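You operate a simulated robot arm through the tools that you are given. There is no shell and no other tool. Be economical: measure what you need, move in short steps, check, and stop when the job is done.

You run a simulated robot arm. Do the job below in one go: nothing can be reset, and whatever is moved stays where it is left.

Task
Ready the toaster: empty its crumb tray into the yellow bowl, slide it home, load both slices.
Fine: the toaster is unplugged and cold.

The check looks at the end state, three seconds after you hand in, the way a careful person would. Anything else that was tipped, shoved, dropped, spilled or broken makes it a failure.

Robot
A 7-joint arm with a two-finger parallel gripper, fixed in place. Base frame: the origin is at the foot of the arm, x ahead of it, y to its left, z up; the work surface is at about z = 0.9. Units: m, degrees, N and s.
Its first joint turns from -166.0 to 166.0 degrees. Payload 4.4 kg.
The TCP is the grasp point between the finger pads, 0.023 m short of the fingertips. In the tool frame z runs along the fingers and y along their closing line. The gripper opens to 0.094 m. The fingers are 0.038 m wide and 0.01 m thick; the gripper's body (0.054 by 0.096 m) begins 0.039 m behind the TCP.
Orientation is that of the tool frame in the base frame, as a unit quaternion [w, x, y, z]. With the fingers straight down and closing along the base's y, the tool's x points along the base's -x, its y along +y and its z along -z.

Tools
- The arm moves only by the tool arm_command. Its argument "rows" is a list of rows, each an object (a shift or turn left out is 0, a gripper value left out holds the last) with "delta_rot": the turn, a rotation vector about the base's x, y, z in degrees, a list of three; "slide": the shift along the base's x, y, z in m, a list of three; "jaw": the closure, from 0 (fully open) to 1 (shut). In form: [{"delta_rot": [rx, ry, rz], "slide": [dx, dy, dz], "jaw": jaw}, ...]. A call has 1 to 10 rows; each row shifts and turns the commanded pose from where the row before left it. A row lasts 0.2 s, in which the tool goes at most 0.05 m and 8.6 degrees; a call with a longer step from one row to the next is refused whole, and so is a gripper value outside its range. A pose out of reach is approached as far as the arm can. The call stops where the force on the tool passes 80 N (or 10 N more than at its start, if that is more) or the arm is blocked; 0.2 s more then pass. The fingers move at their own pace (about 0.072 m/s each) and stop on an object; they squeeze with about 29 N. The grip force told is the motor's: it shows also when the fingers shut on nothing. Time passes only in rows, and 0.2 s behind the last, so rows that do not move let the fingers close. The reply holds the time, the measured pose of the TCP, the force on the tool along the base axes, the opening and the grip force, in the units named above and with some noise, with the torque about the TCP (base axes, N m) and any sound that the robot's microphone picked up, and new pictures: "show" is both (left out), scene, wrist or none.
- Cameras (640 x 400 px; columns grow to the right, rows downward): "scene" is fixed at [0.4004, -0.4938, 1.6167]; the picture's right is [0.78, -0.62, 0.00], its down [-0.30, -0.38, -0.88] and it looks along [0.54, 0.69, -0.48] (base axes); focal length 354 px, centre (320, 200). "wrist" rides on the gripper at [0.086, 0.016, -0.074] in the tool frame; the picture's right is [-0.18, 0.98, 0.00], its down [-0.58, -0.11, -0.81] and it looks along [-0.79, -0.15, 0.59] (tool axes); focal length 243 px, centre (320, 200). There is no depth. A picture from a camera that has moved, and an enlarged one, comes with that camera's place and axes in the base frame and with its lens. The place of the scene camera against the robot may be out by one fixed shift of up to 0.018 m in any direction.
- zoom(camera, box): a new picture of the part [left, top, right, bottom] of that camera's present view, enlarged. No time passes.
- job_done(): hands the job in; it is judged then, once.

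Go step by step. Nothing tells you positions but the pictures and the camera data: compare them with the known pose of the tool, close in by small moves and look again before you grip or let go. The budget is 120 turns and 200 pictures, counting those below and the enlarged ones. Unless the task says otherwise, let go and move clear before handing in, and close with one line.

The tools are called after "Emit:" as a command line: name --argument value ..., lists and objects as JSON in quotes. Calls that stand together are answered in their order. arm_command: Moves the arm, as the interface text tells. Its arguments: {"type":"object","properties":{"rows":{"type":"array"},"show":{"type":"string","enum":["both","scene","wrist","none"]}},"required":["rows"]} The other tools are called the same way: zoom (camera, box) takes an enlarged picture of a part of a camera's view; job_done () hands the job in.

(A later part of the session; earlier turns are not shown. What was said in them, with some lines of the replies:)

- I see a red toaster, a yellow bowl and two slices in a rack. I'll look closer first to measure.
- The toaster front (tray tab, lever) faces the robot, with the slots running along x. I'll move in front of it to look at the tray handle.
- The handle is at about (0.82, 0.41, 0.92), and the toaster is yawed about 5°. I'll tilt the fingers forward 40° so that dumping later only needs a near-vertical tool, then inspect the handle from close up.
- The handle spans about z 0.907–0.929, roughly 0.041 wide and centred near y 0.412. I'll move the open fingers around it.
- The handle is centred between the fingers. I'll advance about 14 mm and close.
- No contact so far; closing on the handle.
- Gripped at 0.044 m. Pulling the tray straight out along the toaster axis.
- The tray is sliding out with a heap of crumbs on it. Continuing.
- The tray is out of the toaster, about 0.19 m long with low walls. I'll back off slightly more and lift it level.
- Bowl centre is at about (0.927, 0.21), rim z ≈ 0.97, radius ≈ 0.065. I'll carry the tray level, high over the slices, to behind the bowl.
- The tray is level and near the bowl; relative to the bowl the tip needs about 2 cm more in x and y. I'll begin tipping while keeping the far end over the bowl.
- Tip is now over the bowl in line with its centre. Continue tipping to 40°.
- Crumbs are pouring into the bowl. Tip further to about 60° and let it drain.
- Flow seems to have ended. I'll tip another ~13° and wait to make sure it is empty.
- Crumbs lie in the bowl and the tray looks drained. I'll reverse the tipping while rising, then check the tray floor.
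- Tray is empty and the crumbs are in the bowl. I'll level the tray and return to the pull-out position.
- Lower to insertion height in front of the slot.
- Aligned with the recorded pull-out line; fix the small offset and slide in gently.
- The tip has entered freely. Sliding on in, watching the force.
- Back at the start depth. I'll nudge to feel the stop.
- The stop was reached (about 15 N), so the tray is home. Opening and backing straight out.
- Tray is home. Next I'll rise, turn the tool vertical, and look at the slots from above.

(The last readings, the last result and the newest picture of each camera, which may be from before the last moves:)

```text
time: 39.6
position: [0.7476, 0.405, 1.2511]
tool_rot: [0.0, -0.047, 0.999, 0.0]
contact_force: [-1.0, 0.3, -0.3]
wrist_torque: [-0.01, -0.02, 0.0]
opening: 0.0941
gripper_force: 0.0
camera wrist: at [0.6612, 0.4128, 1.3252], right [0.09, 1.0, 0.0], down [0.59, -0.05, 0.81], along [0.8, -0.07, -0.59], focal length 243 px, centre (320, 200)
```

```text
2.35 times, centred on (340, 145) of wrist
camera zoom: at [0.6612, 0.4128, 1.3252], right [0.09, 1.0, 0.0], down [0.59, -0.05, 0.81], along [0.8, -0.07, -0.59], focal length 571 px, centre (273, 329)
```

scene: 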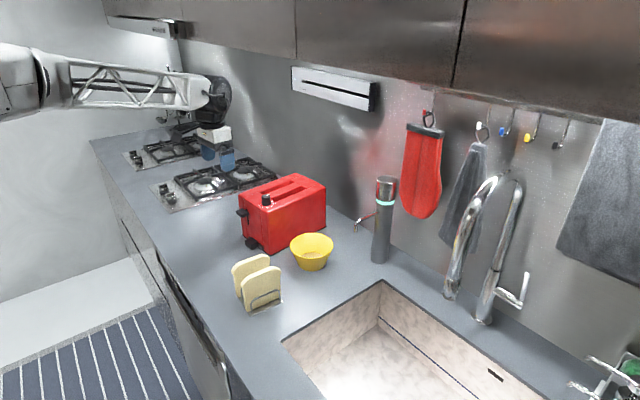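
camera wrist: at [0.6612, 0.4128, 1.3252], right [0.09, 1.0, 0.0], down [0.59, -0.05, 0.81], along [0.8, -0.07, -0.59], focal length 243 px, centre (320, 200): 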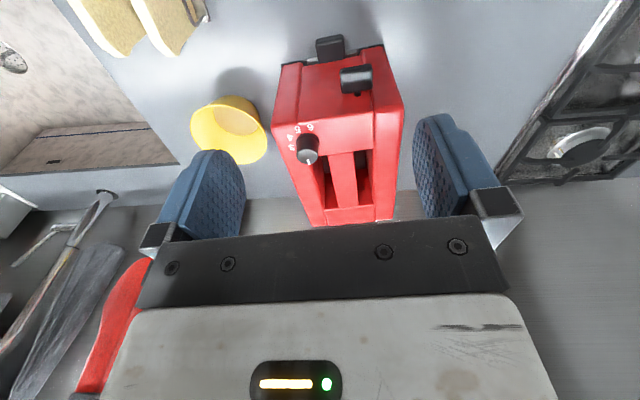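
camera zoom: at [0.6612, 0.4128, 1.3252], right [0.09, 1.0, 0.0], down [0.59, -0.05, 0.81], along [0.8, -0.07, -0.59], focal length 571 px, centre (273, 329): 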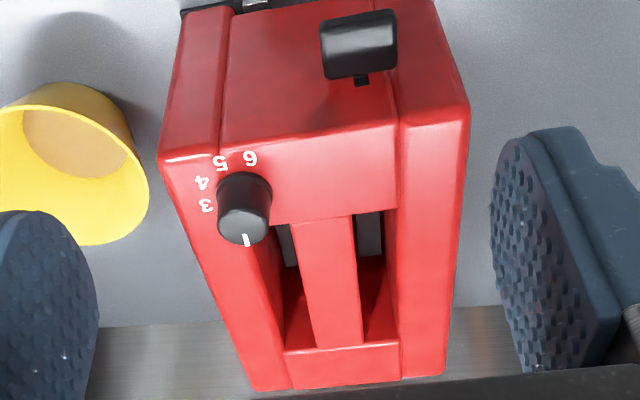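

Toaster top is about z = 1.065; slots are centred near (0.973, 0.393) and (0.971, 0.459), yaw 5.4°, about 26 mm wide. I'll test whether the vertical tool reaches over the farther slot.

Emit:
arm_command --rows '[{"slide": [0.045, 0.01, -0.01]}, {"slide": [0.045, 0.01, -0.01]}, {"slide": [0.045, 0.01, -0.01]}, {"slide": [0.045, 0.012, -0.01]}, {"slide": [0.042, 0.012, -0.01]}, {}, {}]'

```text
time: 41.2
position: [0.974, 0.4607, 1.2015]
tool_rot: [-0.001, -0.046, 0.999, 0.0]
contact_force: [-0.4, 0.0, 0.8]
wrist_torque: [0.01, 0.02, -0.01]
opening: 0.0939
gripper_force: 0.1
camera wrist: at [0.8864, 0.4676, 1.2745], right [0.09, 1.0, 0.0], down [0.59, -0.05, 0.81], along [0.8, -0.07, -0.59], focal length 243 px, centre (320, 200)
```

scene: 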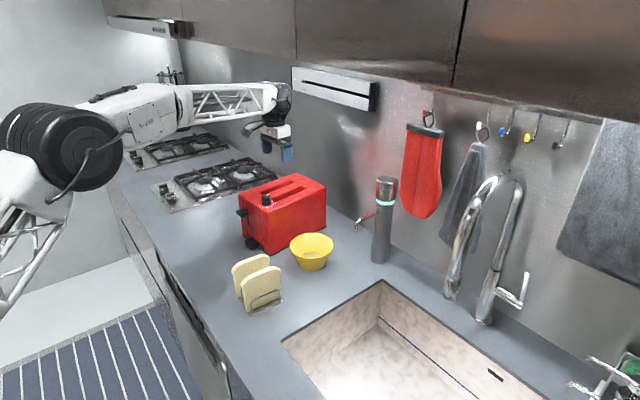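
wrist: 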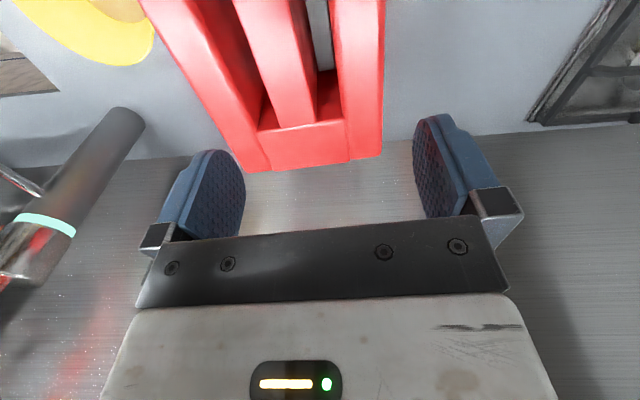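

Reach is fine here. I'll check the lower reach too, with fingertips staying above the toaster top.

Emit:
arm_command --rows '[{"slide": [0, 0, -0.04]}, {"slide": [0, 0, -0.04]}, {}, {"slide": [0, 0, 0.04]}, {"slide": [0, 0, 0.04]}]' --show "none"

```text
time: 42.4
position: [0.9712, 0.4601, 1.199]
tool_rot: [0.0, -0.046, 0.999, -0.001]
contact_force: [1.4, -0.4, -0.8]
wrist_torque: [0.01, 0.02, 0.0]
opening: 0.094
gripper_force: 0.1
```

Now go to view the slices from above/behind.

Emit:
arm_command --rows '[{"slide": [-0.037, -0.028, 0]}, {"slide": [-0.037, -0.028, 0]}, {"slide": [-0.037, -0.028, 0]}, {"slide": [-0.037, -0.028, 0]}, {"slide": [-0.037, -0.028, 0]}, {"slide": [-0.037, -0.028, 0]}, {"slide": [-0.037, -0.028, 0]}, {"slide": [-0.037, -0.028, 0]}, {"slide": [-0.037, -0.028, 0]}, {"slide": [-0.037, -0.028, 0]}]' --show "none"

Emit:
arm_command --rows '[{}]' --show "wrist"

Emit:
zoom --camera "wrist" --box '[220, 40, 440, 240]'

```text
time: 44.6
position: [0.6006, 0.1804, 1.1998]
tool_rot: [0.0, -0.046, 0.999, 0.0]
contact_force: [0.8, 0.6, -0.2]
wrist_torque: [0.02, -0.01, 0.01]
opening: 0.0939
gripper_force: 0.1
```

```text
time: 45.0
position: [0.6001, 0.1794, 1.2022]
tool_rot: [0.001, -0.046, 0.999, 0.001]
contact_force: [0.2, 0.1, 0.1]
wrist_torque: [0.01, 0.01, 0.02]
opening: 0.0939
gripper_force: 0.1
camera wrist: at [0.5133, 0.1878, 1.2758], right [0.09, 1.0, 0.0], down [0.59, -0.05, 0.81], along [0.8, -0.07, -0.59], focal length 243 px, centre (320, 200)
```

wrist: 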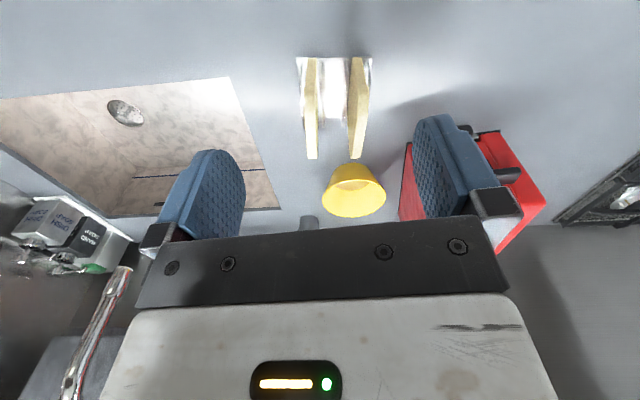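

```text
2.00 times, centred on (330, 140) of wrist
camera zoom: at [0.5133, 0.1878, 1.2758], right [0.09, 1.0, 0.0], down [0.59, -0.05, 0.81], along [0.8, -0.07, -0.59], focal length 485 px, centre (300, 320)
```

zoom: 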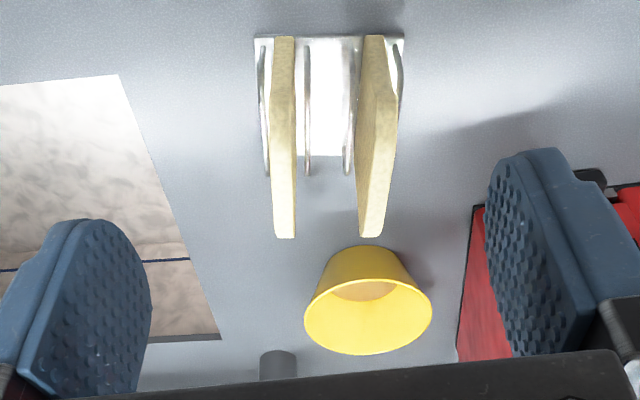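

Emit:
zoom --camera "wrist" --box '[285, 50, 385, 165]'

Emit:
zoom --camera "scene" --box '[220, 245, 295, 320]'

```text
3.48 times, centred on (335, 108) of wrist
camera zoom: at [0.5133, 0.1878, 1.2758], right [0.09, 1.0, 0.0], down [0.59, -0.05, 0.81], along [0.8, -0.07, -0.59], focal length 844 px, centre (268, 522)
```

zoom: 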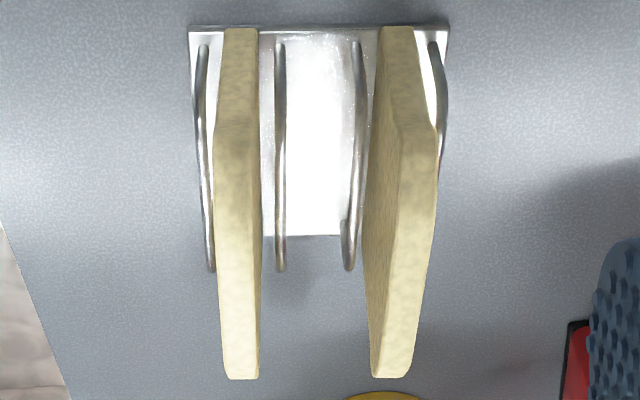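

```text
5.33 times, centred on (258, 282) of scene
camera zoom: at [0.4004, -0.4938, 1.6167], right [0.78, -0.62, 0.0], down [-0.3, -0.38, -0.88], along [0.54, 0.69, -0.48], focal length 1885 px, centre (653, -240)
```

zoom: 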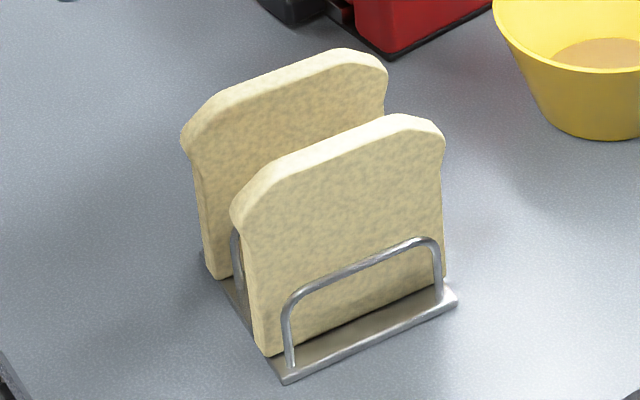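

Slices are about 15 mm thick, tops at z ≈ 1.01, yaw −5°: slice A near (0.719, 0.158), slice B near (0.726, 0.2225). I'll part-close the jaws, align over slice B, and look.

Emit:
arm_command --rows '[{"slide": [0.03, 0.01, -0.02], "delta_rot": [0, 0, -5.3], "jaw": 0.47}, {"slide": [0.035, 0.012, -0.02], "delta_rot": [0, 0, -5.3]}, {"slide": [0.035, 0.012, -0.02]}, {"slide": [0.0255, 0.0085, -0.025]}, {}, {}]'

Emit:
zoom --camera "wrist" --box '[200, 0, 440, 240]'

Emit:
zoom --camera "scene" --box '[205, 205, 305, 320]'

```text
time: 46.4
position: [0.7271, 0.2208, 1.1167]
tool_rot: [0.0, 0.047, 0.999, 0.0]
contact_force: [0.4, -0.4, 0.0]
wrist_torque: [-0.03, -0.02, -0.03]
opening: 0.0497
gripper_force: 0.0
camera wrist: at [0.6429, 0.2444, 1.1904], right [0.27, 0.96, 0.0], down [0.57, -0.16, 0.81], along [0.78, -0.22, -0.59], focal length 243 px, centre (320, 200)
```

scene: 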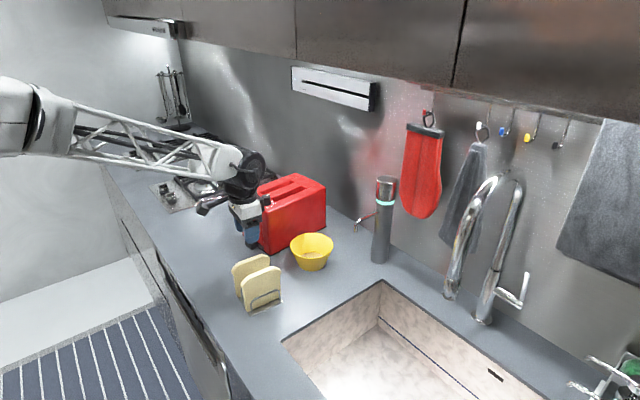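
wrist: 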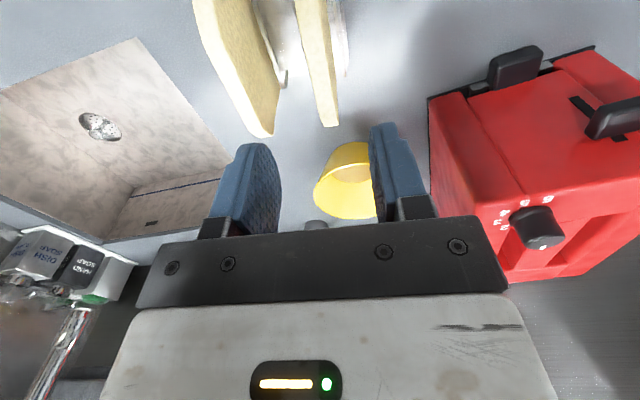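

```text
1.67 times, centred on (320, 120) of wrist
camera zoom: at [0.6429, 0.2444, 1.1904], right [0.27, 0.96, 0.0], down [0.57, -0.16, 0.81], along [0.78, -0.22, -0.59], focal length 404 px, centre (320, 333)
```

zoom: 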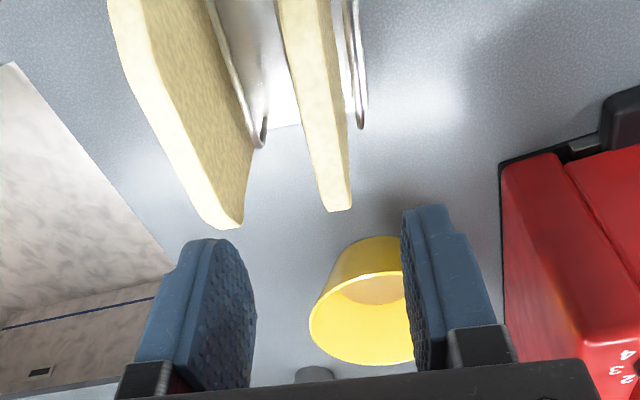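

```text
3.48 times, centred on (255, 262) of scene
camera zoom: at [0.4004, -0.4938, 1.6167], right [0.78, -0.62, 0.0], down [-0.3, -0.38, -0.88], along [0.54, 0.69, -0.48], focal length 1230 px, centre (546, -17)
```

zoom: 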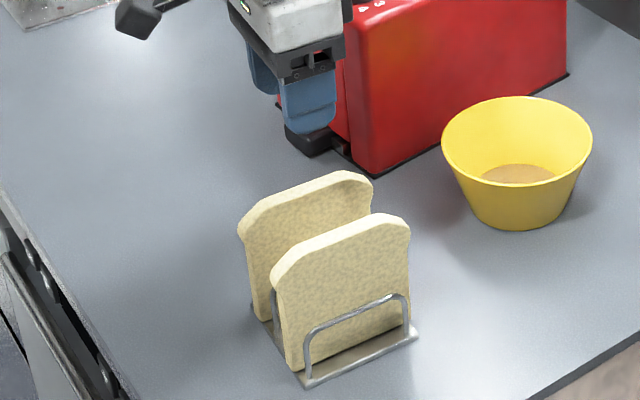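

Alignment over slice B checks out to about 1 mm. Descending to grip it near its top.

Emit:
arm_command --rows '[{"slide": [-0.002, 0.001, -0.03]}, {"slide": [0, 0, -0.03]}, {"slide": [0, 0, -0.03]}, {"slide": [0, 0, -0.02]}, {"slide": [0, 0, -0.01]}, {}]'

Emit:
zoom --camera "scene" --box '[205, 225, 305, 320]'

```text
time: 47.8
position: [0.7259, 0.2237, 0.9965]
tool_rot: [0.0, 0.046, 0.999, 0.001]
contact_force: [-0.1, -0.7, 0.2]
wrist_torque: [0.01, 0.04, 0.03]
opening: 0.0498
gripper_force: 0.1
camera wrist: at [0.641, 0.2464, 1.07], right [0.27, 0.96, 0.0], down [0.57, -0.16, 0.81], along [0.78, -0.22, -0.59], focal length 243 px, centre (320, 200)
```

scene: 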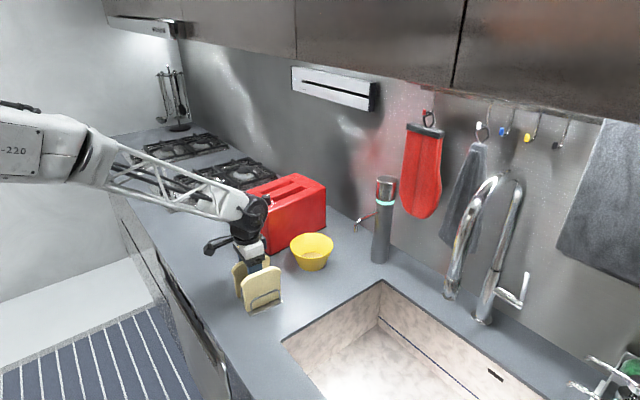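
wrist: 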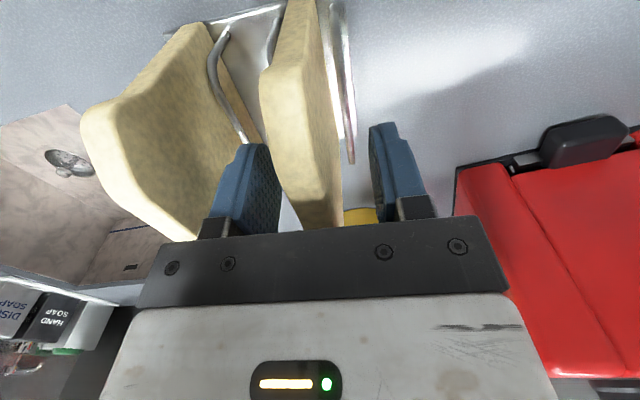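

```text
4.21 times, centred on (255, 272) of scene
camera zoom: at [0.4004, -0.4938, 1.6167], right [0.78, -0.62, 0.0], down [-0.3, -0.38, -0.88], along [0.54, 0.69, -0.48], focal length 1488 px, centre (594, -105)
```

zoom: 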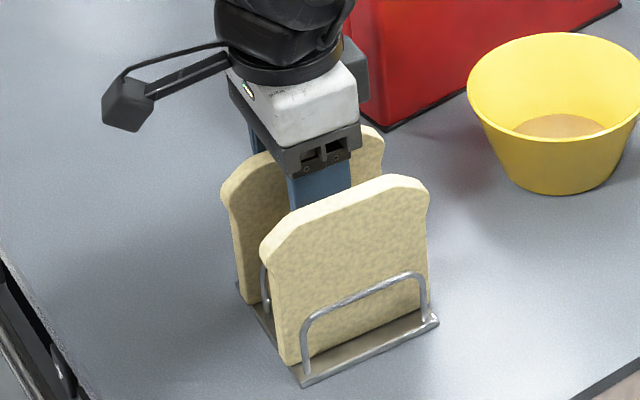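

Fingers straddle slice B cleanly. Gripping and lifting slightly.

Emit:
arm_command --rows '[{"jaw": 0.9}, {"jaw": 0.9}, {"jaw": 0.9}, {"jaw": 0.9}]' --show "none"

Emit:
arm_command --rows '[{"slide": [0, 0, 0.01]}, {"slide": [0, 0, 0.02]}, {"slide": [0, 0, 0.03]}, {"slide": [0, 0, 0.03]}, {"slide": [0, 0, 0.04]}, {"slide": [0, 0, 0.04]}, {"slide": [0, 0, 0.04]}]'

```text
time: 48.8
position: [0.7265, 0.2231, 0.9962]
tool_rot: [0.0, 0.047, 0.999, 0.0]
contact_force: [-0.9, -0.1, -0.8]
wrist_torque: [0.02, 0.02, 0.02]
opening: 0.013
gripper_force: 29.5
```

```text
time: 50.4
position: [0.7255, 0.2218, 1.2073]
tool_rot: [0.0, 0.047, 0.999, 0.001]
contact_force: [-0.1, -0.5, -0.9]
wrist_torque: [0.01, 0.0, 0.0]
opening: 0.0131
gripper_force: 29.4
camera wrist: at [0.6405, 0.2457, 1.2798], right [0.27, 0.96, 0.0], down [0.57, -0.16, 0.81], along [0.77, -0.22, -0.59], focal length 243 px, centre (320, 200)
```

scene: 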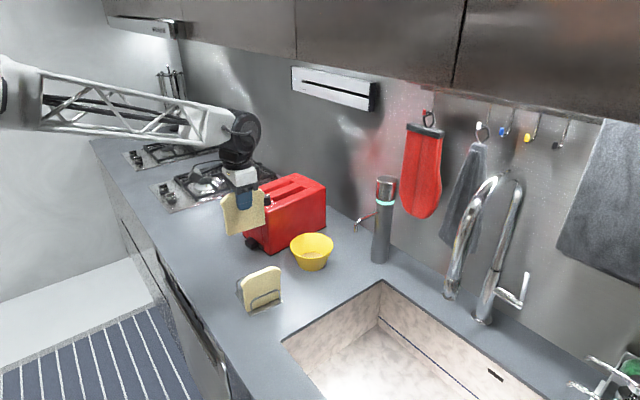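
wrist: 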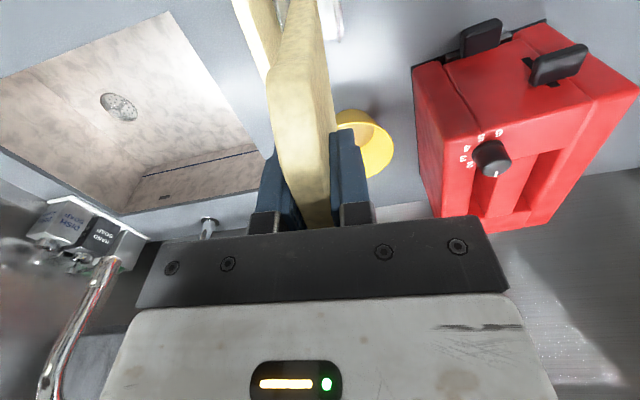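

Slice B is held. Carry it high over the farther slot, turning to the toaster's yaw.

Emit:
arm_command --rows '[{"slide": [0.01, 0.01, 0.025]}, {"slide": [0.03, 0.03, 0], "delta_rot": [0, 0, 3.6]}, {"slide": [0.03, 0.03, 0], "delta_rot": [0, 0, 3.6]}, {"slide": [0.03, 0.03, 0], "delta_rot": [0, 0, 3.5]}, {"slide": [0.032, 0.03, 0]}, {"slide": [0.032, 0.03, 0]}, {"slide": [0.032, 0.03, 0]}, {"slide": [0.03, 0.028, 0]}, {"slide": [0.02, 0.0187, 0]}, {}]'

Emit:
zoom --camera "wrist" --box '[200, 0, 440, 240]'

Emit:
zoom --camera "scene" --box '[225, 120, 345, 260]'

```text
time: 52.6
position: [0.9711, 0.4594, 1.23]
tool_rot: [0.0, -0.047, 0.999, 0.0]
contact_force: [-0.7, 0.7, -0.4]
wrist_torque: [-0.02, -0.01, -0.02]
opening: 0.0133
gripper_force: 28.9
camera wrist: at [0.8833, 0.4667, 1.3052], right [0.09, 1.0, 0.0], down [0.59, -0.05, 0.81], along [0.8, -0.07, -0.59], focal length 243 px, centre (320, 200)
```

scene: 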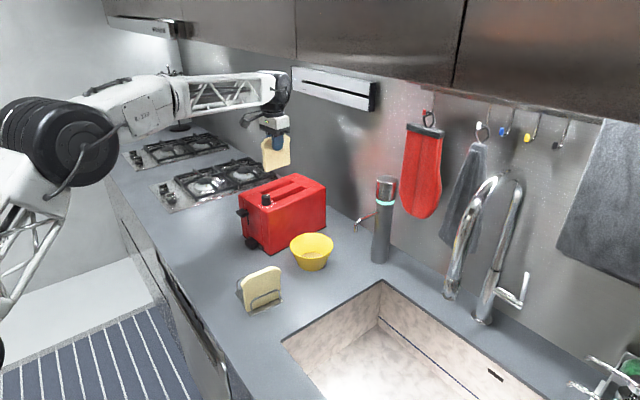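
wrist: 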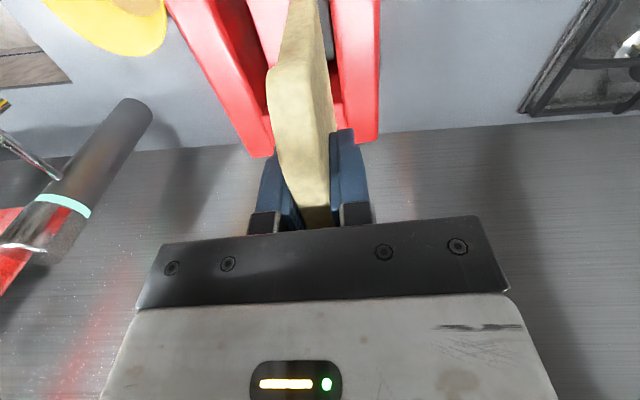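

```text
1.67 times, centred on (320, 120) of wrist
camera zoom: at [0.8833, 0.4667, 1.3052], right [0.09, 1.0, 0.0], down [0.59, -0.05, 0.81], along [0.8, -0.07, -0.59], focal length 404 px, centre (320, 333)
```

zoom: 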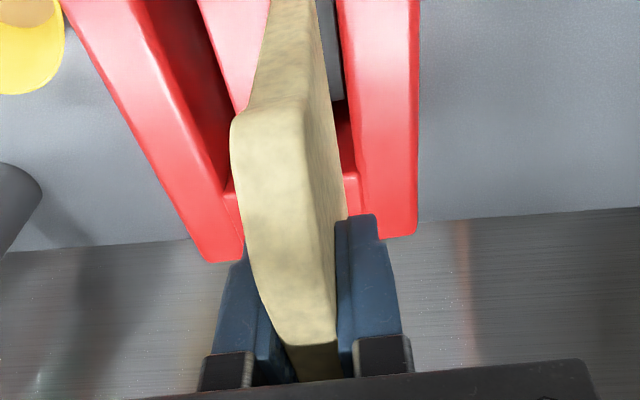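

```text
2.86 times, centred on (285, 190) of scene
camera zoom: at [0.4004, -0.4938, 1.6167], right [0.78, -0.62, 0.0], down [-0.3, -0.38, -0.88], along [0.54, 0.69, -0.48], focal length 1010 px, centre (420, 229)
```

zoom: 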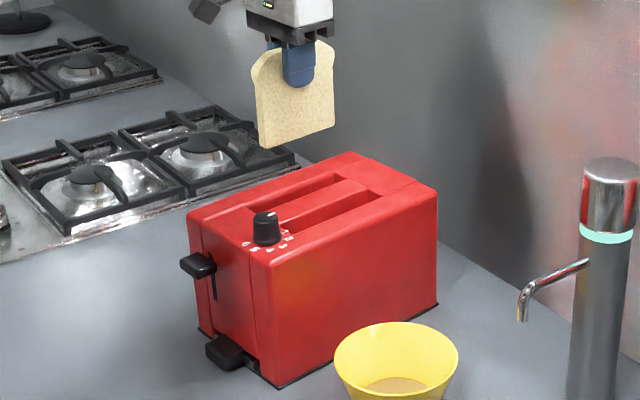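

Slice hangs over the far slot. Lower until its bottom is just above the toaster top and check alignment.

Emit:
arm_command --rows '[{"slide": [0, 0, -0.03]}, {"slide": [0, 0, -0.025]}, {"slide": [0, 0, -0.007]}, {}]' --show "none"

Emit:
zoom --camera "wrist" --box '[200, 0, 440, 240]'

Emit:
zoom --camera "scene" --box '[225, 140, 345, 240]'

```text
time: 53.6
position: [0.9707, 0.4586, 1.1697]
tool_rot: [-0.001, -0.047, 0.999, 0.0]
contact_force: [0.1, 0.0, -0.2]
wrist_torque: [-0.02, 0.0, -0.04]
opening: 0.0132
gripper_force: 29.1
```

```text
1.67 times, centred on (320, 120) of wrist
camera zoom: at [0.8831, 0.4663, 1.2434], right [0.09, 1.0, 0.0], down [0.59, -0.05, 0.81], along [0.8, -0.07, -0.59], focal length 404 px, centre (320, 333)
```

zoom: 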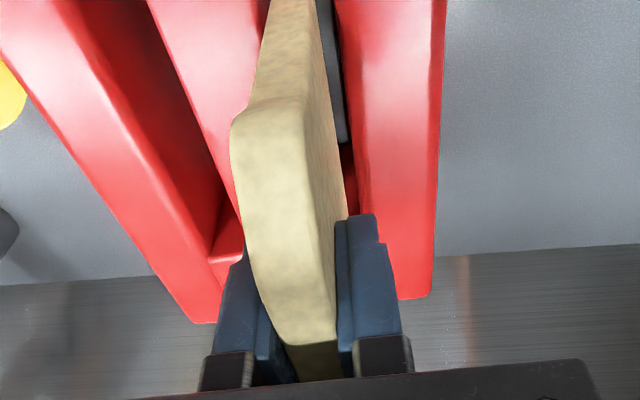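

```text
4.00 times, centred on (285, 190) of scene
camera zoom: at [0.4004, -0.4938, 1.6167], right [0.78, -0.62, 0.0], down [-0.3, -0.38, -0.88], along [0.54, 0.69, -0.48], focal length 1414 px, centre (460, 240)
```

zoom: 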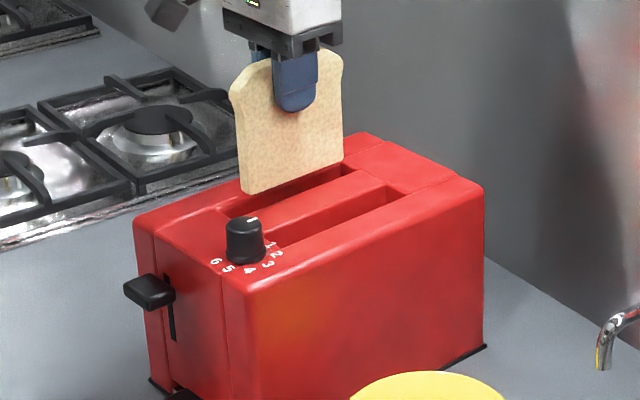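

Emit:
zoom --camera "scene" --box '[260, 165, 330, 215]'

Emit:
zoom --camera "wrist" --box '[280, 0, 380, 80]'

```text
8.00 times, centred on (295, 190) of scene
camera zoom: at [0.4004, -0.4938, 1.6167], right [0.78, -0.62, 0.0], down [-0.3, -0.38, -0.88], along [0.54, 0.69, -0.48], focal length 2828 px, centre (520, 280)
```

zoom: 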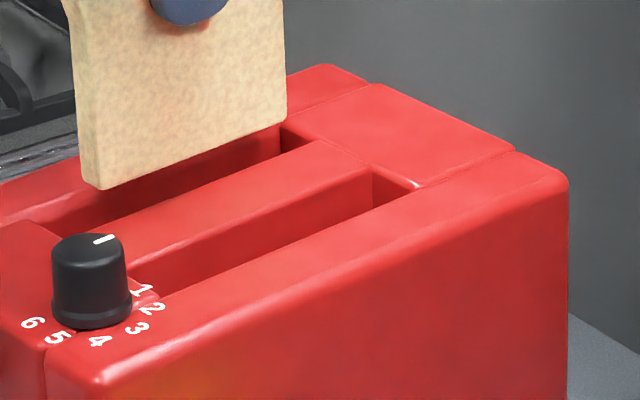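

```text
5.00 times, centred on (330, 40) of wrist
camera zoom: at [0.8831, 0.4663, 1.2434], right [0.09, 1.0, 0.0], down [0.59, -0.05, 0.81], along [0.8, -0.07, -0.59], focal length 1213 px, centre (270, 1000)
```

zoom: 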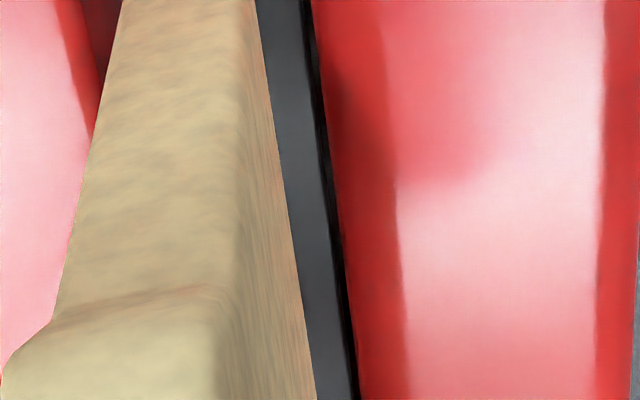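

Wrist geometry puts the slot between y ≈ 0.445 and 0.471 at this x, with the slice centred at 0.459. Lowering gently and checking force.

Emit:
arm_command --rows '[{"slide": [0, 0, -0.01]}, {"slide": [0, 0, -0.01]}, {"slide": [0, 0, -0.005]}, {}]' --show "none"

Emit:
zoom --camera "scene" --box '[245, 135, 335, 215]'

```text
time: 54.6
position: [0.9716, 0.4595, 1.1447]
tool_rot: [0.001, -0.047, 0.999, 0.0]
contact_force: [-1.2, 0.2, -0.1]
wrist_torque: [0.0, 0.02, 0.02]
opening: 0.0131
gripper_force: 29.1
```

```text
5.00 times, centred on (290, 175) of scene
camera zoom: at [0.4004, -0.4938, 1.6167], right [0.78, -0.62, 0.0], down [-0.3, -0.38, -0.88], along [0.54, 0.69, -0.48], focal length 1768 px, centre (470, 325)
```

zoom: 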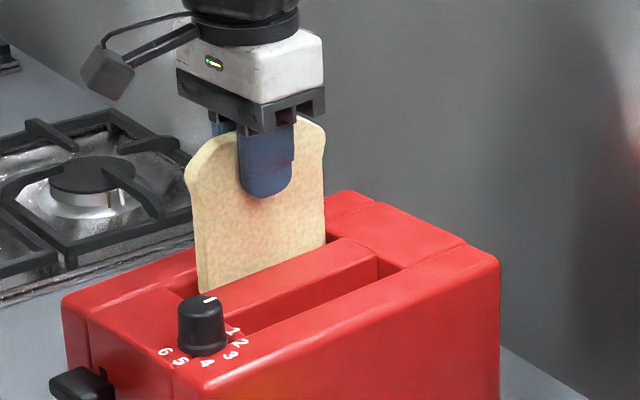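

It is entering the slot with no contact. Lowering further.

Emit:
arm_command --rows '[{"slide": [0, 0, -0.01]}, {"slide": [0, 0, -0.01]}, {"slide": [0, 0, -0.01]}, {"slide": [0, 0, -0.01]}, {"slide": [0, 0, -0.008]}, {}]' --show "none"

Emit:
zoom --camera "scene" --box '[245, 135, 335, 215]'

Emit:
zoom --camera "wrist" --box '[200, 0, 440, 240]'

```text
time: 56.0
position: [0.9697, 0.4601, 1.097]
tool_rot: [0.0, -0.047, 0.999, 0.0]
contact_force: [0.2, 0.2, -0.1]
wrist_torque: [0.0, 0.0, 0.02]
opening: 0.0132
gripper_force: 29.1
```

```text
5.00 times, centred on (290, 175) of scene
camera zoom: at [0.4004, -0.4938, 1.6167], right [0.78, -0.62, 0.0], down [-0.3, -0.38, -0.88], along [0.54, 0.69, -0.48], focal length 1768 px, centre (470, 325)
```

zoom: 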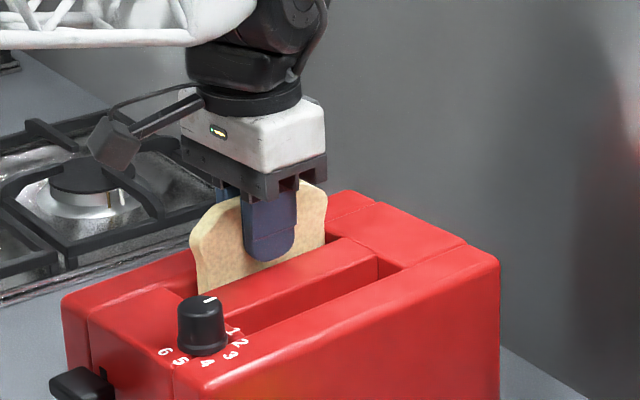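

```text
1.67 times, centred on (320, 120) of wrist
camera zoom: at [0.8834, 0.4676, 1.1707], right [0.09, 1.0, 0.0], down [0.59, -0.05, 0.81], along [0.8, -0.07, -0.59], focal length 404 px, centre (320, 333)
```

zoom: 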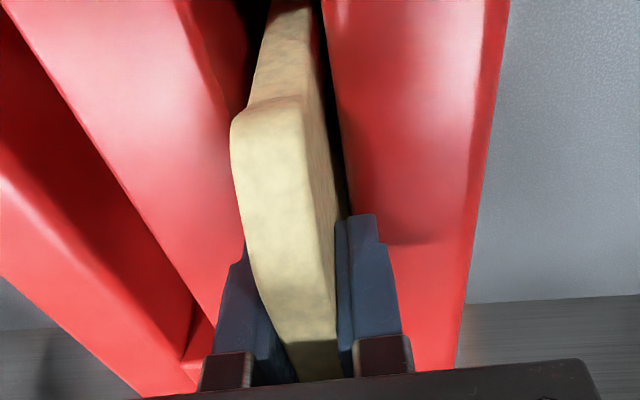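

The slice is well inside the slot. Release it, opening only part way, and see where it settles.

Emit:
arm_command --rows '[{"slide": [0, 0, -0.003]}, {}, {"jaw": 0.65}, {"jaw": 0.5}, {"jaw": 0.5}, {}]' --show "none"

Emit:
arm_command --rows '[{"slide": [0, 0, 0.02]}, {"slide": [0, 0, 0.03]}, {"slide": [0, 0, 0.04]}, {"slide": [0, 0, 0.03]}, {"slide": [0, 0, 0.02]}]'

Emit:
zoom --camera "scene" --box '[235, 135, 345, 235]'

```text
time: 57.4
position: [0.9701, 0.4589, 1.0937]
tool_rot: [0.0, -0.047, 0.999, 0.0]
contact_force: [1.0, -0.2, 0.0]
wrist_torque: [-0.03, 0.01, 0.0]
opening: 0.0468
gripper_force: 0.0
```

```text
time: 58.6
position: [0.9716, 0.4591, 1.234]
tool_rot: [0.0, -0.047, 0.999, 0.0]
contact_force: [-0.4, 0.3, 0.0]
wrist_torque: [0.02, -0.02, 0.02]
opening: 0.0469
gripper_force: 0.1
camera wrist: at [0.8845, 0.4664, 1.308], right [0.09, 1.0, 0.0], down [0.59, -0.05, 0.81], along [0.8, -0.07, -0.59], focal length 243 px, centre (320, 200)
```

scene: 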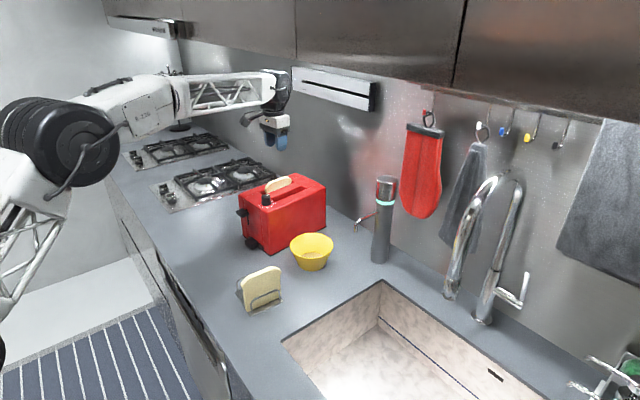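
wrist: 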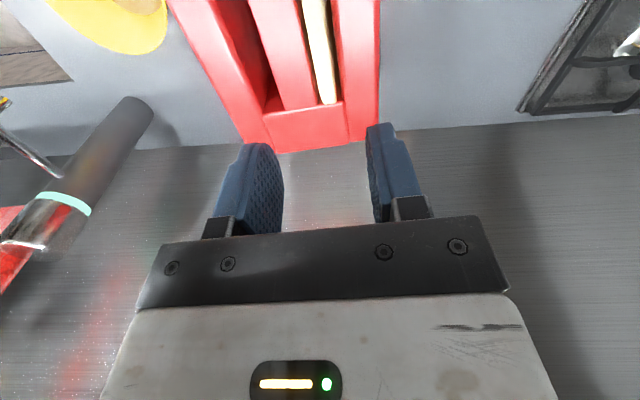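

```text
4.00 times, centred on (290, 185) of scene
camera zoom: at [0.4004, -0.4938, 1.6167], right [0.78, -0.62, 0.0], down [-0.3, -0.38, -0.88], along [0.54, 0.69, -0.48], focal length 1414 px, centre (440, 260)
```

zoom: 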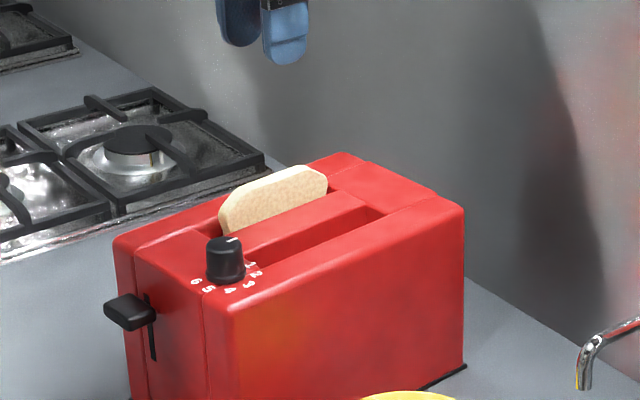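

Slice B is seated. Now go above slice A with the same yaw.

Emit:
arm_command --rows '[{"slide": [-0.028, -0.033, 0]}, {"slide": [-0.028, -0.034, 0]}, {"slide": [-0.028, -0.034, 0]}, {"slide": [-0.028, -0.034, 0]}, {"slide": [-0.028, -0.034, 0], "delta_rot": [0, 0, -3.6]}, {"slide": [-0.028, -0.034, 0], "delta_rot": [0, 0, -3.6]}, {"slide": [-0.028, -0.033, 0], "delta_rot": [0, 0, -3.5]}, {"slide": [-0.028, -0.033, -0.02]}, {"slide": [-0.0286, -0.032, -0.02]}, {"slide": [0, 0, -0.04]}]' --show "none"

Emit:
arm_command --rows '[{"slide": [0, 0, -0.03]}, {}]' --show "wrist"

Emit:
zoom --camera "wrist" --box '[200, 0, 440, 240]'

```text
time: 60.8
position: [0.7175, 0.1588, 1.1533]
tool_rot: [0.0, 0.047, 0.999, 0.0]
contact_force: [0.3, -0.1, 0.9]
wrist_torque: [0.01, -0.02, 0.0]
opening: 0.0469
gripper_force: 0.1
```

```text
time: 61.4
position: [0.7193, 0.158, 1.1232]
tool_rot: [0.0, 0.046, 0.999, 0.0]
contact_force: [0.4, 0.1, -0.2]
wrist_torque: [-0.01, -0.01, 0.0]
opening: 0.0468
gripper_force: 0.0
camera wrist: at [0.6348, 0.1809, 1.1972], right [0.27, 0.96, 0.0], down [0.57, -0.16, 0.81], along [0.78, -0.22, -0.59], focal length 243 px, centre (320, 200)
```

wrist: 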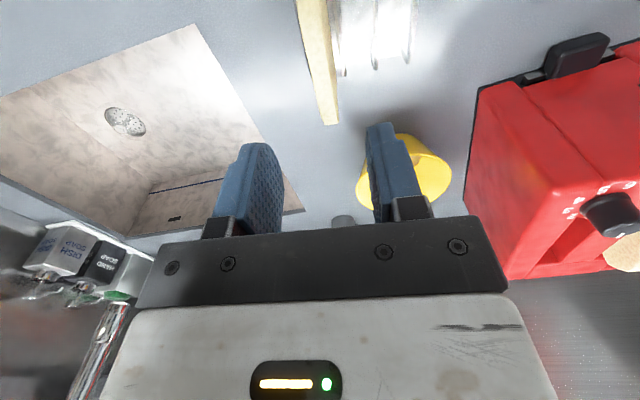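

```text
1.67 times, centred on (320, 120) of wrist
camera zoom: at [0.6348, 0.1809, 1.1972], right [0.27, 0.96, 0.0], down [0.57, -0.16, 0.81], along [0.78, -0.22, -0.59], focal length 404 px, centre (320, 333)
```

zoom: 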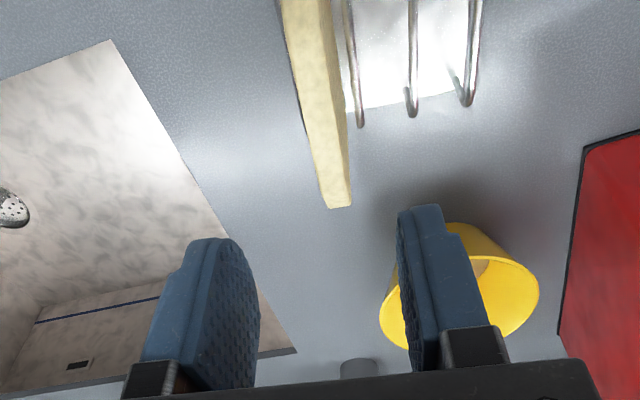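

Aligned on slice A. Descend and grip.

Emit:
arm_command --rows '[{"slide": [0, 0, -0.035]}, {"slide": [0, 0, -0.035]}, {"slide": [0, 0, -0.03]}, {"slide": [0, 0, -0.017]}, {"slide": [0, 0, -0.009]}, {}]' --show "wrist"

Emit:
zoom --camera "scene" --box '[205, 225, 305, 320]'

```text
time: 62.8
position: [0.7175, 0.158, 0.9966]
tool_rot: [0.001, 0.046, 0.999, 0.0]
contact_force: [0.1, -0.3, 0.1]
wrist_torque: [0.02, -0.03, 0.02]
opening: 0.0473
gripper_force: 0.0
camera wrist: at [0.6337, 0.1816, 1.0712], right [0.27, 0.96, 0.0], down [0.57, -0.16, 0.81], along [0.78, -0.22, -0.59], focal length 243 px, centre (320, 200)
```

wrist: 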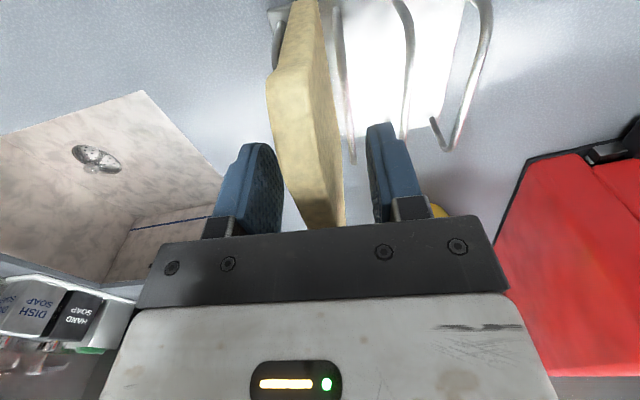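

```text
4.21 times, centred on (255, 272) of scene
camera zoom: at [0.4004, -0.4938, 1.6167], right [0.78, -0.62, 0.0], down [-0.3, -0.38, -0.88], along [0.54, 0.69, -0.48], focal length 1488 px, centre (594, -105)
```

zoom: 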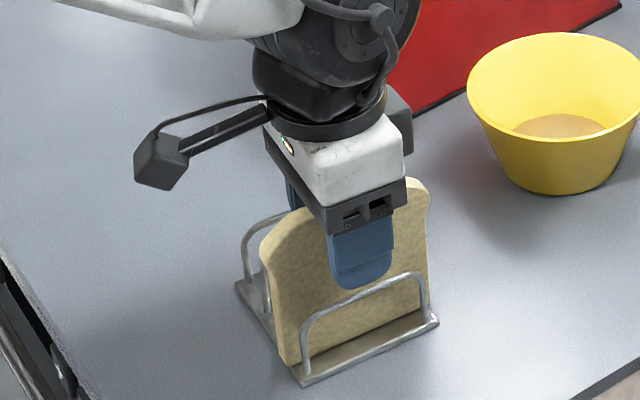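

Emit:
arm_command --rows '[{"jaw": 0.9}, {"jaw": 0.9}, {"jaw": 0.9}, {"jaw": 0.9}]' --show "none"

Emit:
arm_command --rows '[{"slide": [0, 0, 0.01]}, {"slide": [0, 0, 0.02]}, {"slide": [0, 0, 0.03]}, {"slide": [0, 0, 0.035]}, {"slide": [0, 0, 0.04]}, {"slide": [0, 0, 0.04]}, {"slide": [0, 0, 0.045]}, {"slide": [0, 0, 0.015]}]' --show "scene"

```text
time: 63.8
position: [0.7172, 0.1583, 0.9981]
tool_rot: [0.001, 0.046, 0.999, -0.001]
contact_force: [-0.4, 0.5, 0.5]
wrist_torque: [0.01, -0.02, 0.05]
opening: 0.0133
gripper_force: 28.6
```

```text
time: 65.6
position: [0.7176, 0.1573, 1.2331]
tool_rot: [0.001, 0.046, 0.999, 0.0]
contact_force: [0.0, 0.3, 0.3]
wrist_torque: [0.02, 0.01, -0.01]
opening: 0.0133
gripper_force: 28.8
```

scene: 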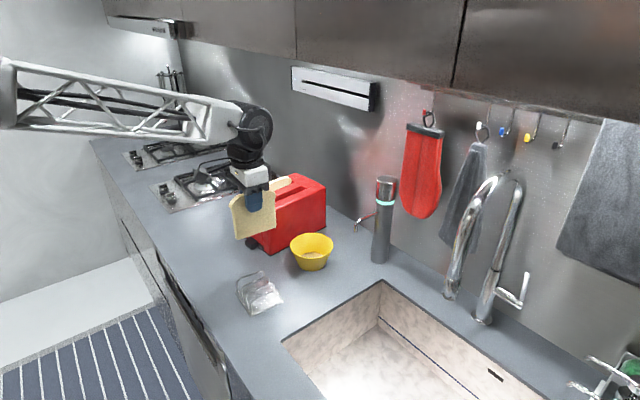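

Slice A is held. Carry it above the nearer slot.

Emit:
arm_command --rows '[{"slide": [0.02, 0.018, 0]}, {"slide": [0.03, 0.028, 0], "delta_rot": [0, 0, 3.6]}, {"slide": [0.03, 0.028, 0], "delta_rot": [0, 0, 3.6]}, {"slide": [0.032, 0.03, 0], "delta_rot": [0, 0, 3.5]}, {"slide": [0.032, 0.03, 0]}, {"slide": [0.032, 0.03, 0]}, {"slide": [0.032, 0.03, 0]}, {"slide": [0.03, 0.026, 0]}, {"slide": [0.0165, 0.0154, 0]}, {}]' --show "none"

Emit:
arm_command --rows '[{"slide": [0, 0, -0.03]}, {"slide": [0, 0, -0.025]}, {"slide": [0, 0, -0.007]}, {}]' --show "none"

Emit:
zoom --camera "wrist" --box '[200, 0, 440, 240]'

Emit:
zoom --camera "scene" --box '[235, 135, 345, 235]'

```text
time: 67.8
position: [0.975, 0.3951, 1.2325]
tool_rot: [0.0, -0.047, 0.999, -0.001]
contact_force: [0.2, -0.4, -0.2]
wrist_torque: [-0.01, 0.03, -0.02]
opening: 0.0128
gripper_force: 29.5
```

```text
time: 68.8
position: [0.9733, 0.3943, 1.1694]
tool_rot: [0.0, -0.047, 0.999, 0.0]
contact_force: [0.8, 0.1, -0.1]
wrist_torque: [-0.03, -0.01, -0.01]
opening: 0.0131
gripper_force: 29.4
```

```text
1.67 times, centred on (320, 120) of wrist
camera zoom: at [0.8861, 0.4013, 1.2441], right [0.09, 1.0, 0.0], down [0.59, -0.05, 0.81], along [0.8, -0.07, -0.59], focal length 404 px, centre (320, 333)
```

zoom: 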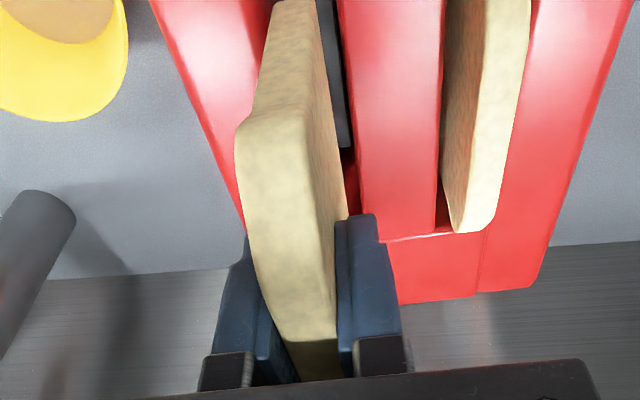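

```text
4.00 times, centred on (290, 185) of scene
camera zoom: at [0.4004, -0.4938, 1.6167], right [0.78, -0.62, 0.0], down [-0.3, -0.38, -0.88], along [0.54, 0.69, -0.48], focal length 1414 px, centre (440, 260)
```

zoom: 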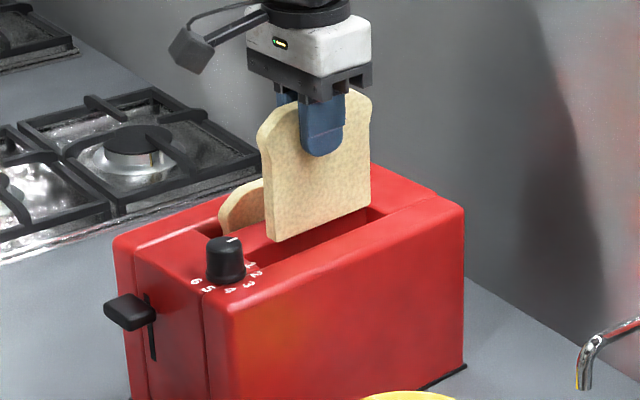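

Alignment mirrors the first slot. Lower slice A (1 mm south) gently.

Emit:
arm_command --rows '[{"slide": [0, -0.001, -0.01]}, {"slide": [0, 0, -0.01]}, {"slide": [0, 0, -0.005]}, {}]' --show "none"

Emit:
zoom --camera "scene" --box '[245, 145, 335, 225]'

```text
time: 69.8
position: [0.9731, 0.3923, 1.1465]
tool_rot: [0.0, -0.048, 0.999, 0.0]
contact_force: [1.2, 0.3, 0.0]
wrist_torque: [0.03, 0.01, 0.02]
opening: 0.0133
gripper_force: 29.3
```

```text
5.00 times, centred on (290, 185) of scene
camera zoom: at [0.4004, -0.4938, 1.6167], right [0.78, -0.62, 0.0], down [-0.3, -0.38, -0.88], along [0.54, 0.69, -0.48], focal length 1768 px, centre (470, 275)
```

zoom: 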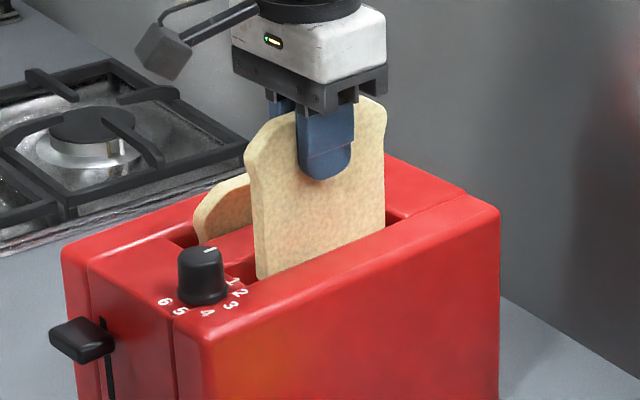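

Entering cleanly, no contact. Lowering the rest of the way.

Emit:
arm_command --rows '[{"slide": [0, 0, -0.01]}, {"slide": [0, 0, -0.01]}, {"slide": [0, 0, -0.01]}, {"slide": [0, 0, -0.01]}, {"slide": [0, 0, -0.01]}, {"slide": [0, 0, -0.002]}, {}]' --show "none"

Emit:
zoom --camera "scene" --box '[245, 145, 335, 225]'

```text
time: 71.4
position: [0.9735, 0.3939, 1.0929]
tool_rot: [0.0, -0.046, 0.999, 0.001]
contact_force: [0.8, -0.7, -0.1]
wrist_torque: [-0.01, -0.01, -0.02]
opening: 0.0134
gripper_force: 28.7
```

```text
5.00 times, centred on (290, 185) of scene
camera zoom: at [0.4004, -0.4938, 1.6167], right [0.78, -0.62, 0.0], down [-0.3, -0.38, -0.88], along [0.54, 0.69, -0.48], focal length 1768 px, centre (470, 275)
```

zoom: 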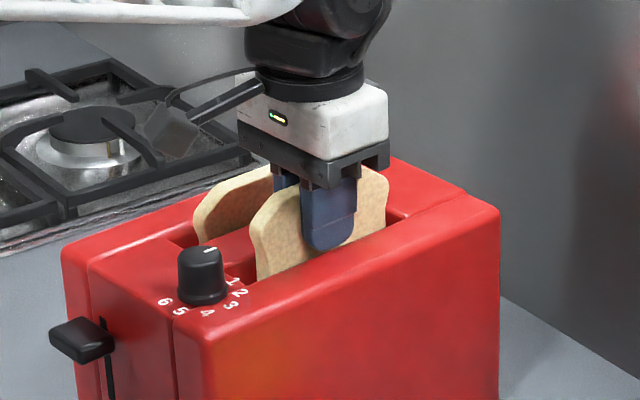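

Slice A is well in; release part way and rise clear.

Emit:
arm_command --rows '[{"jaw": 0.65}, {"jaw": 0.55}, {"jaw": 0.55}, {}]' --show "none"

Emit:
arm_command --rows '[{"slide": [0, 0, 0.02]}, {"slide": [0, 0, 0.03]}, {"slide": [0, 0, 0.04]}, {"slide": [0, 0, 0.04]}, {"slide": [-0.03, -0.02, 0.02]}, {"slide": [-0.04, -0.02, 0]}, {"slide": [-0.04, -0.02, 0]}, {"slide": [-0.04, -0.02, 0]}, {"slide": [-0.04, -0.02, 0]}, {"slide": [-0.04, 0, 0]}]'

Emit:
zoom --camera "scene" --box '[215, 160, 345, 320]'

Emit:
zoom --camera "scene" --box '[225, 165, 335, 255]'

```text
time: 72.4
position: [0.9736, 0.3927, 1.0934]
tool_rot: [0.0, -0.047, 0.999, 0.0]
contact_force: [0.0, 0.3, 0.1]
wrist_torque: [0.0, -0.03, 0.03]
opening: 0.0422
gripper_force: 0.0
```

```text
time: 74.6
position: [0.7409, 0.295, 1.2415]
tool_rot: [0.0, -0.047, 0.999, 0.0]
contact_force: [0.3, -0.1, -1.2]
wrist_torque: [-0.02, 0.0, 0.01]
opening: 0.0422
gripper_force: 0.1
camera wrist: at [0.6547, 0.3015, 1.3162], right [0.09, 1.0, 0.0], down [0.59, -0.05, 0.81], along [0.8, -0.07, -0.59], focal length 243 px, centre (320, 200)
```

scene: 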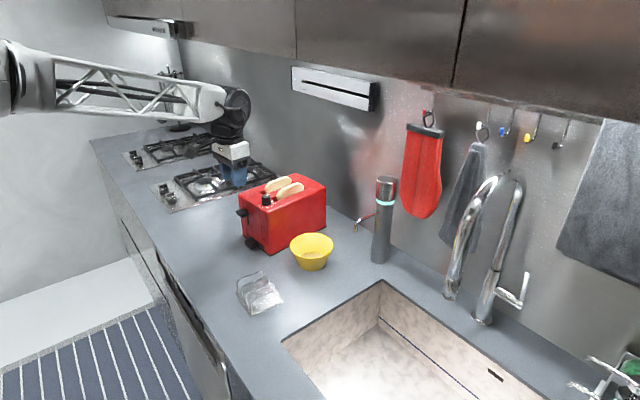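
wrist: 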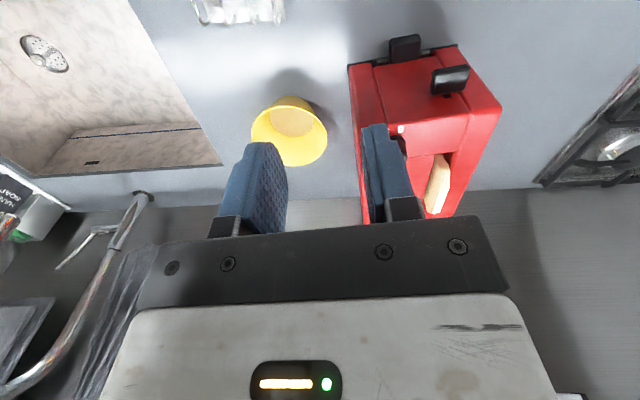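

```text
2.50 times, centred on (280, 240) of scene
camera zoom: at [0.4004, -0.4938, 1.6167], right [0.78, -0.62, 0.0], down [-0.3, -0.38, -0.88], along [0.54, 0.69, -0.48], focal length 884 px, centre (420, 100)
```

zoom: 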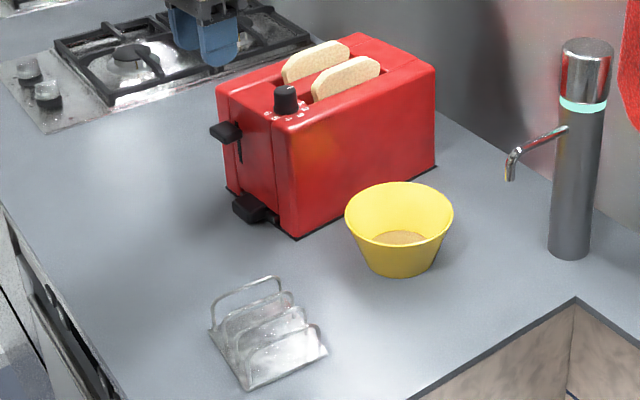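

```text
4.44 times, centred on (280, 210) of scene
camera zoom: at [0.4004, -0.4938, 1.6167], right [0.78, -0.62, 0.0], down [-0.3, -0.38, -0.88], along [0.54, 0.69, -0.48], focal length 1571 px, centre (498, 156)
```

zoom: 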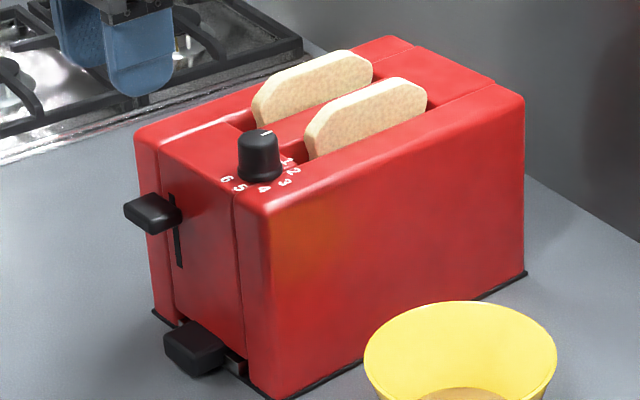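

Both slices are seated, the tray is home, the crumbs are in the bowl, and the arm is clear. Handing in.

Emit:
job_done

```text
The job is handed in.
```

The crumb tray was emptied into the yellow bowl and pushed home to its stop, and both slices are in the toaster's slots; that last push may have shifted the toaster 2–3 mm.
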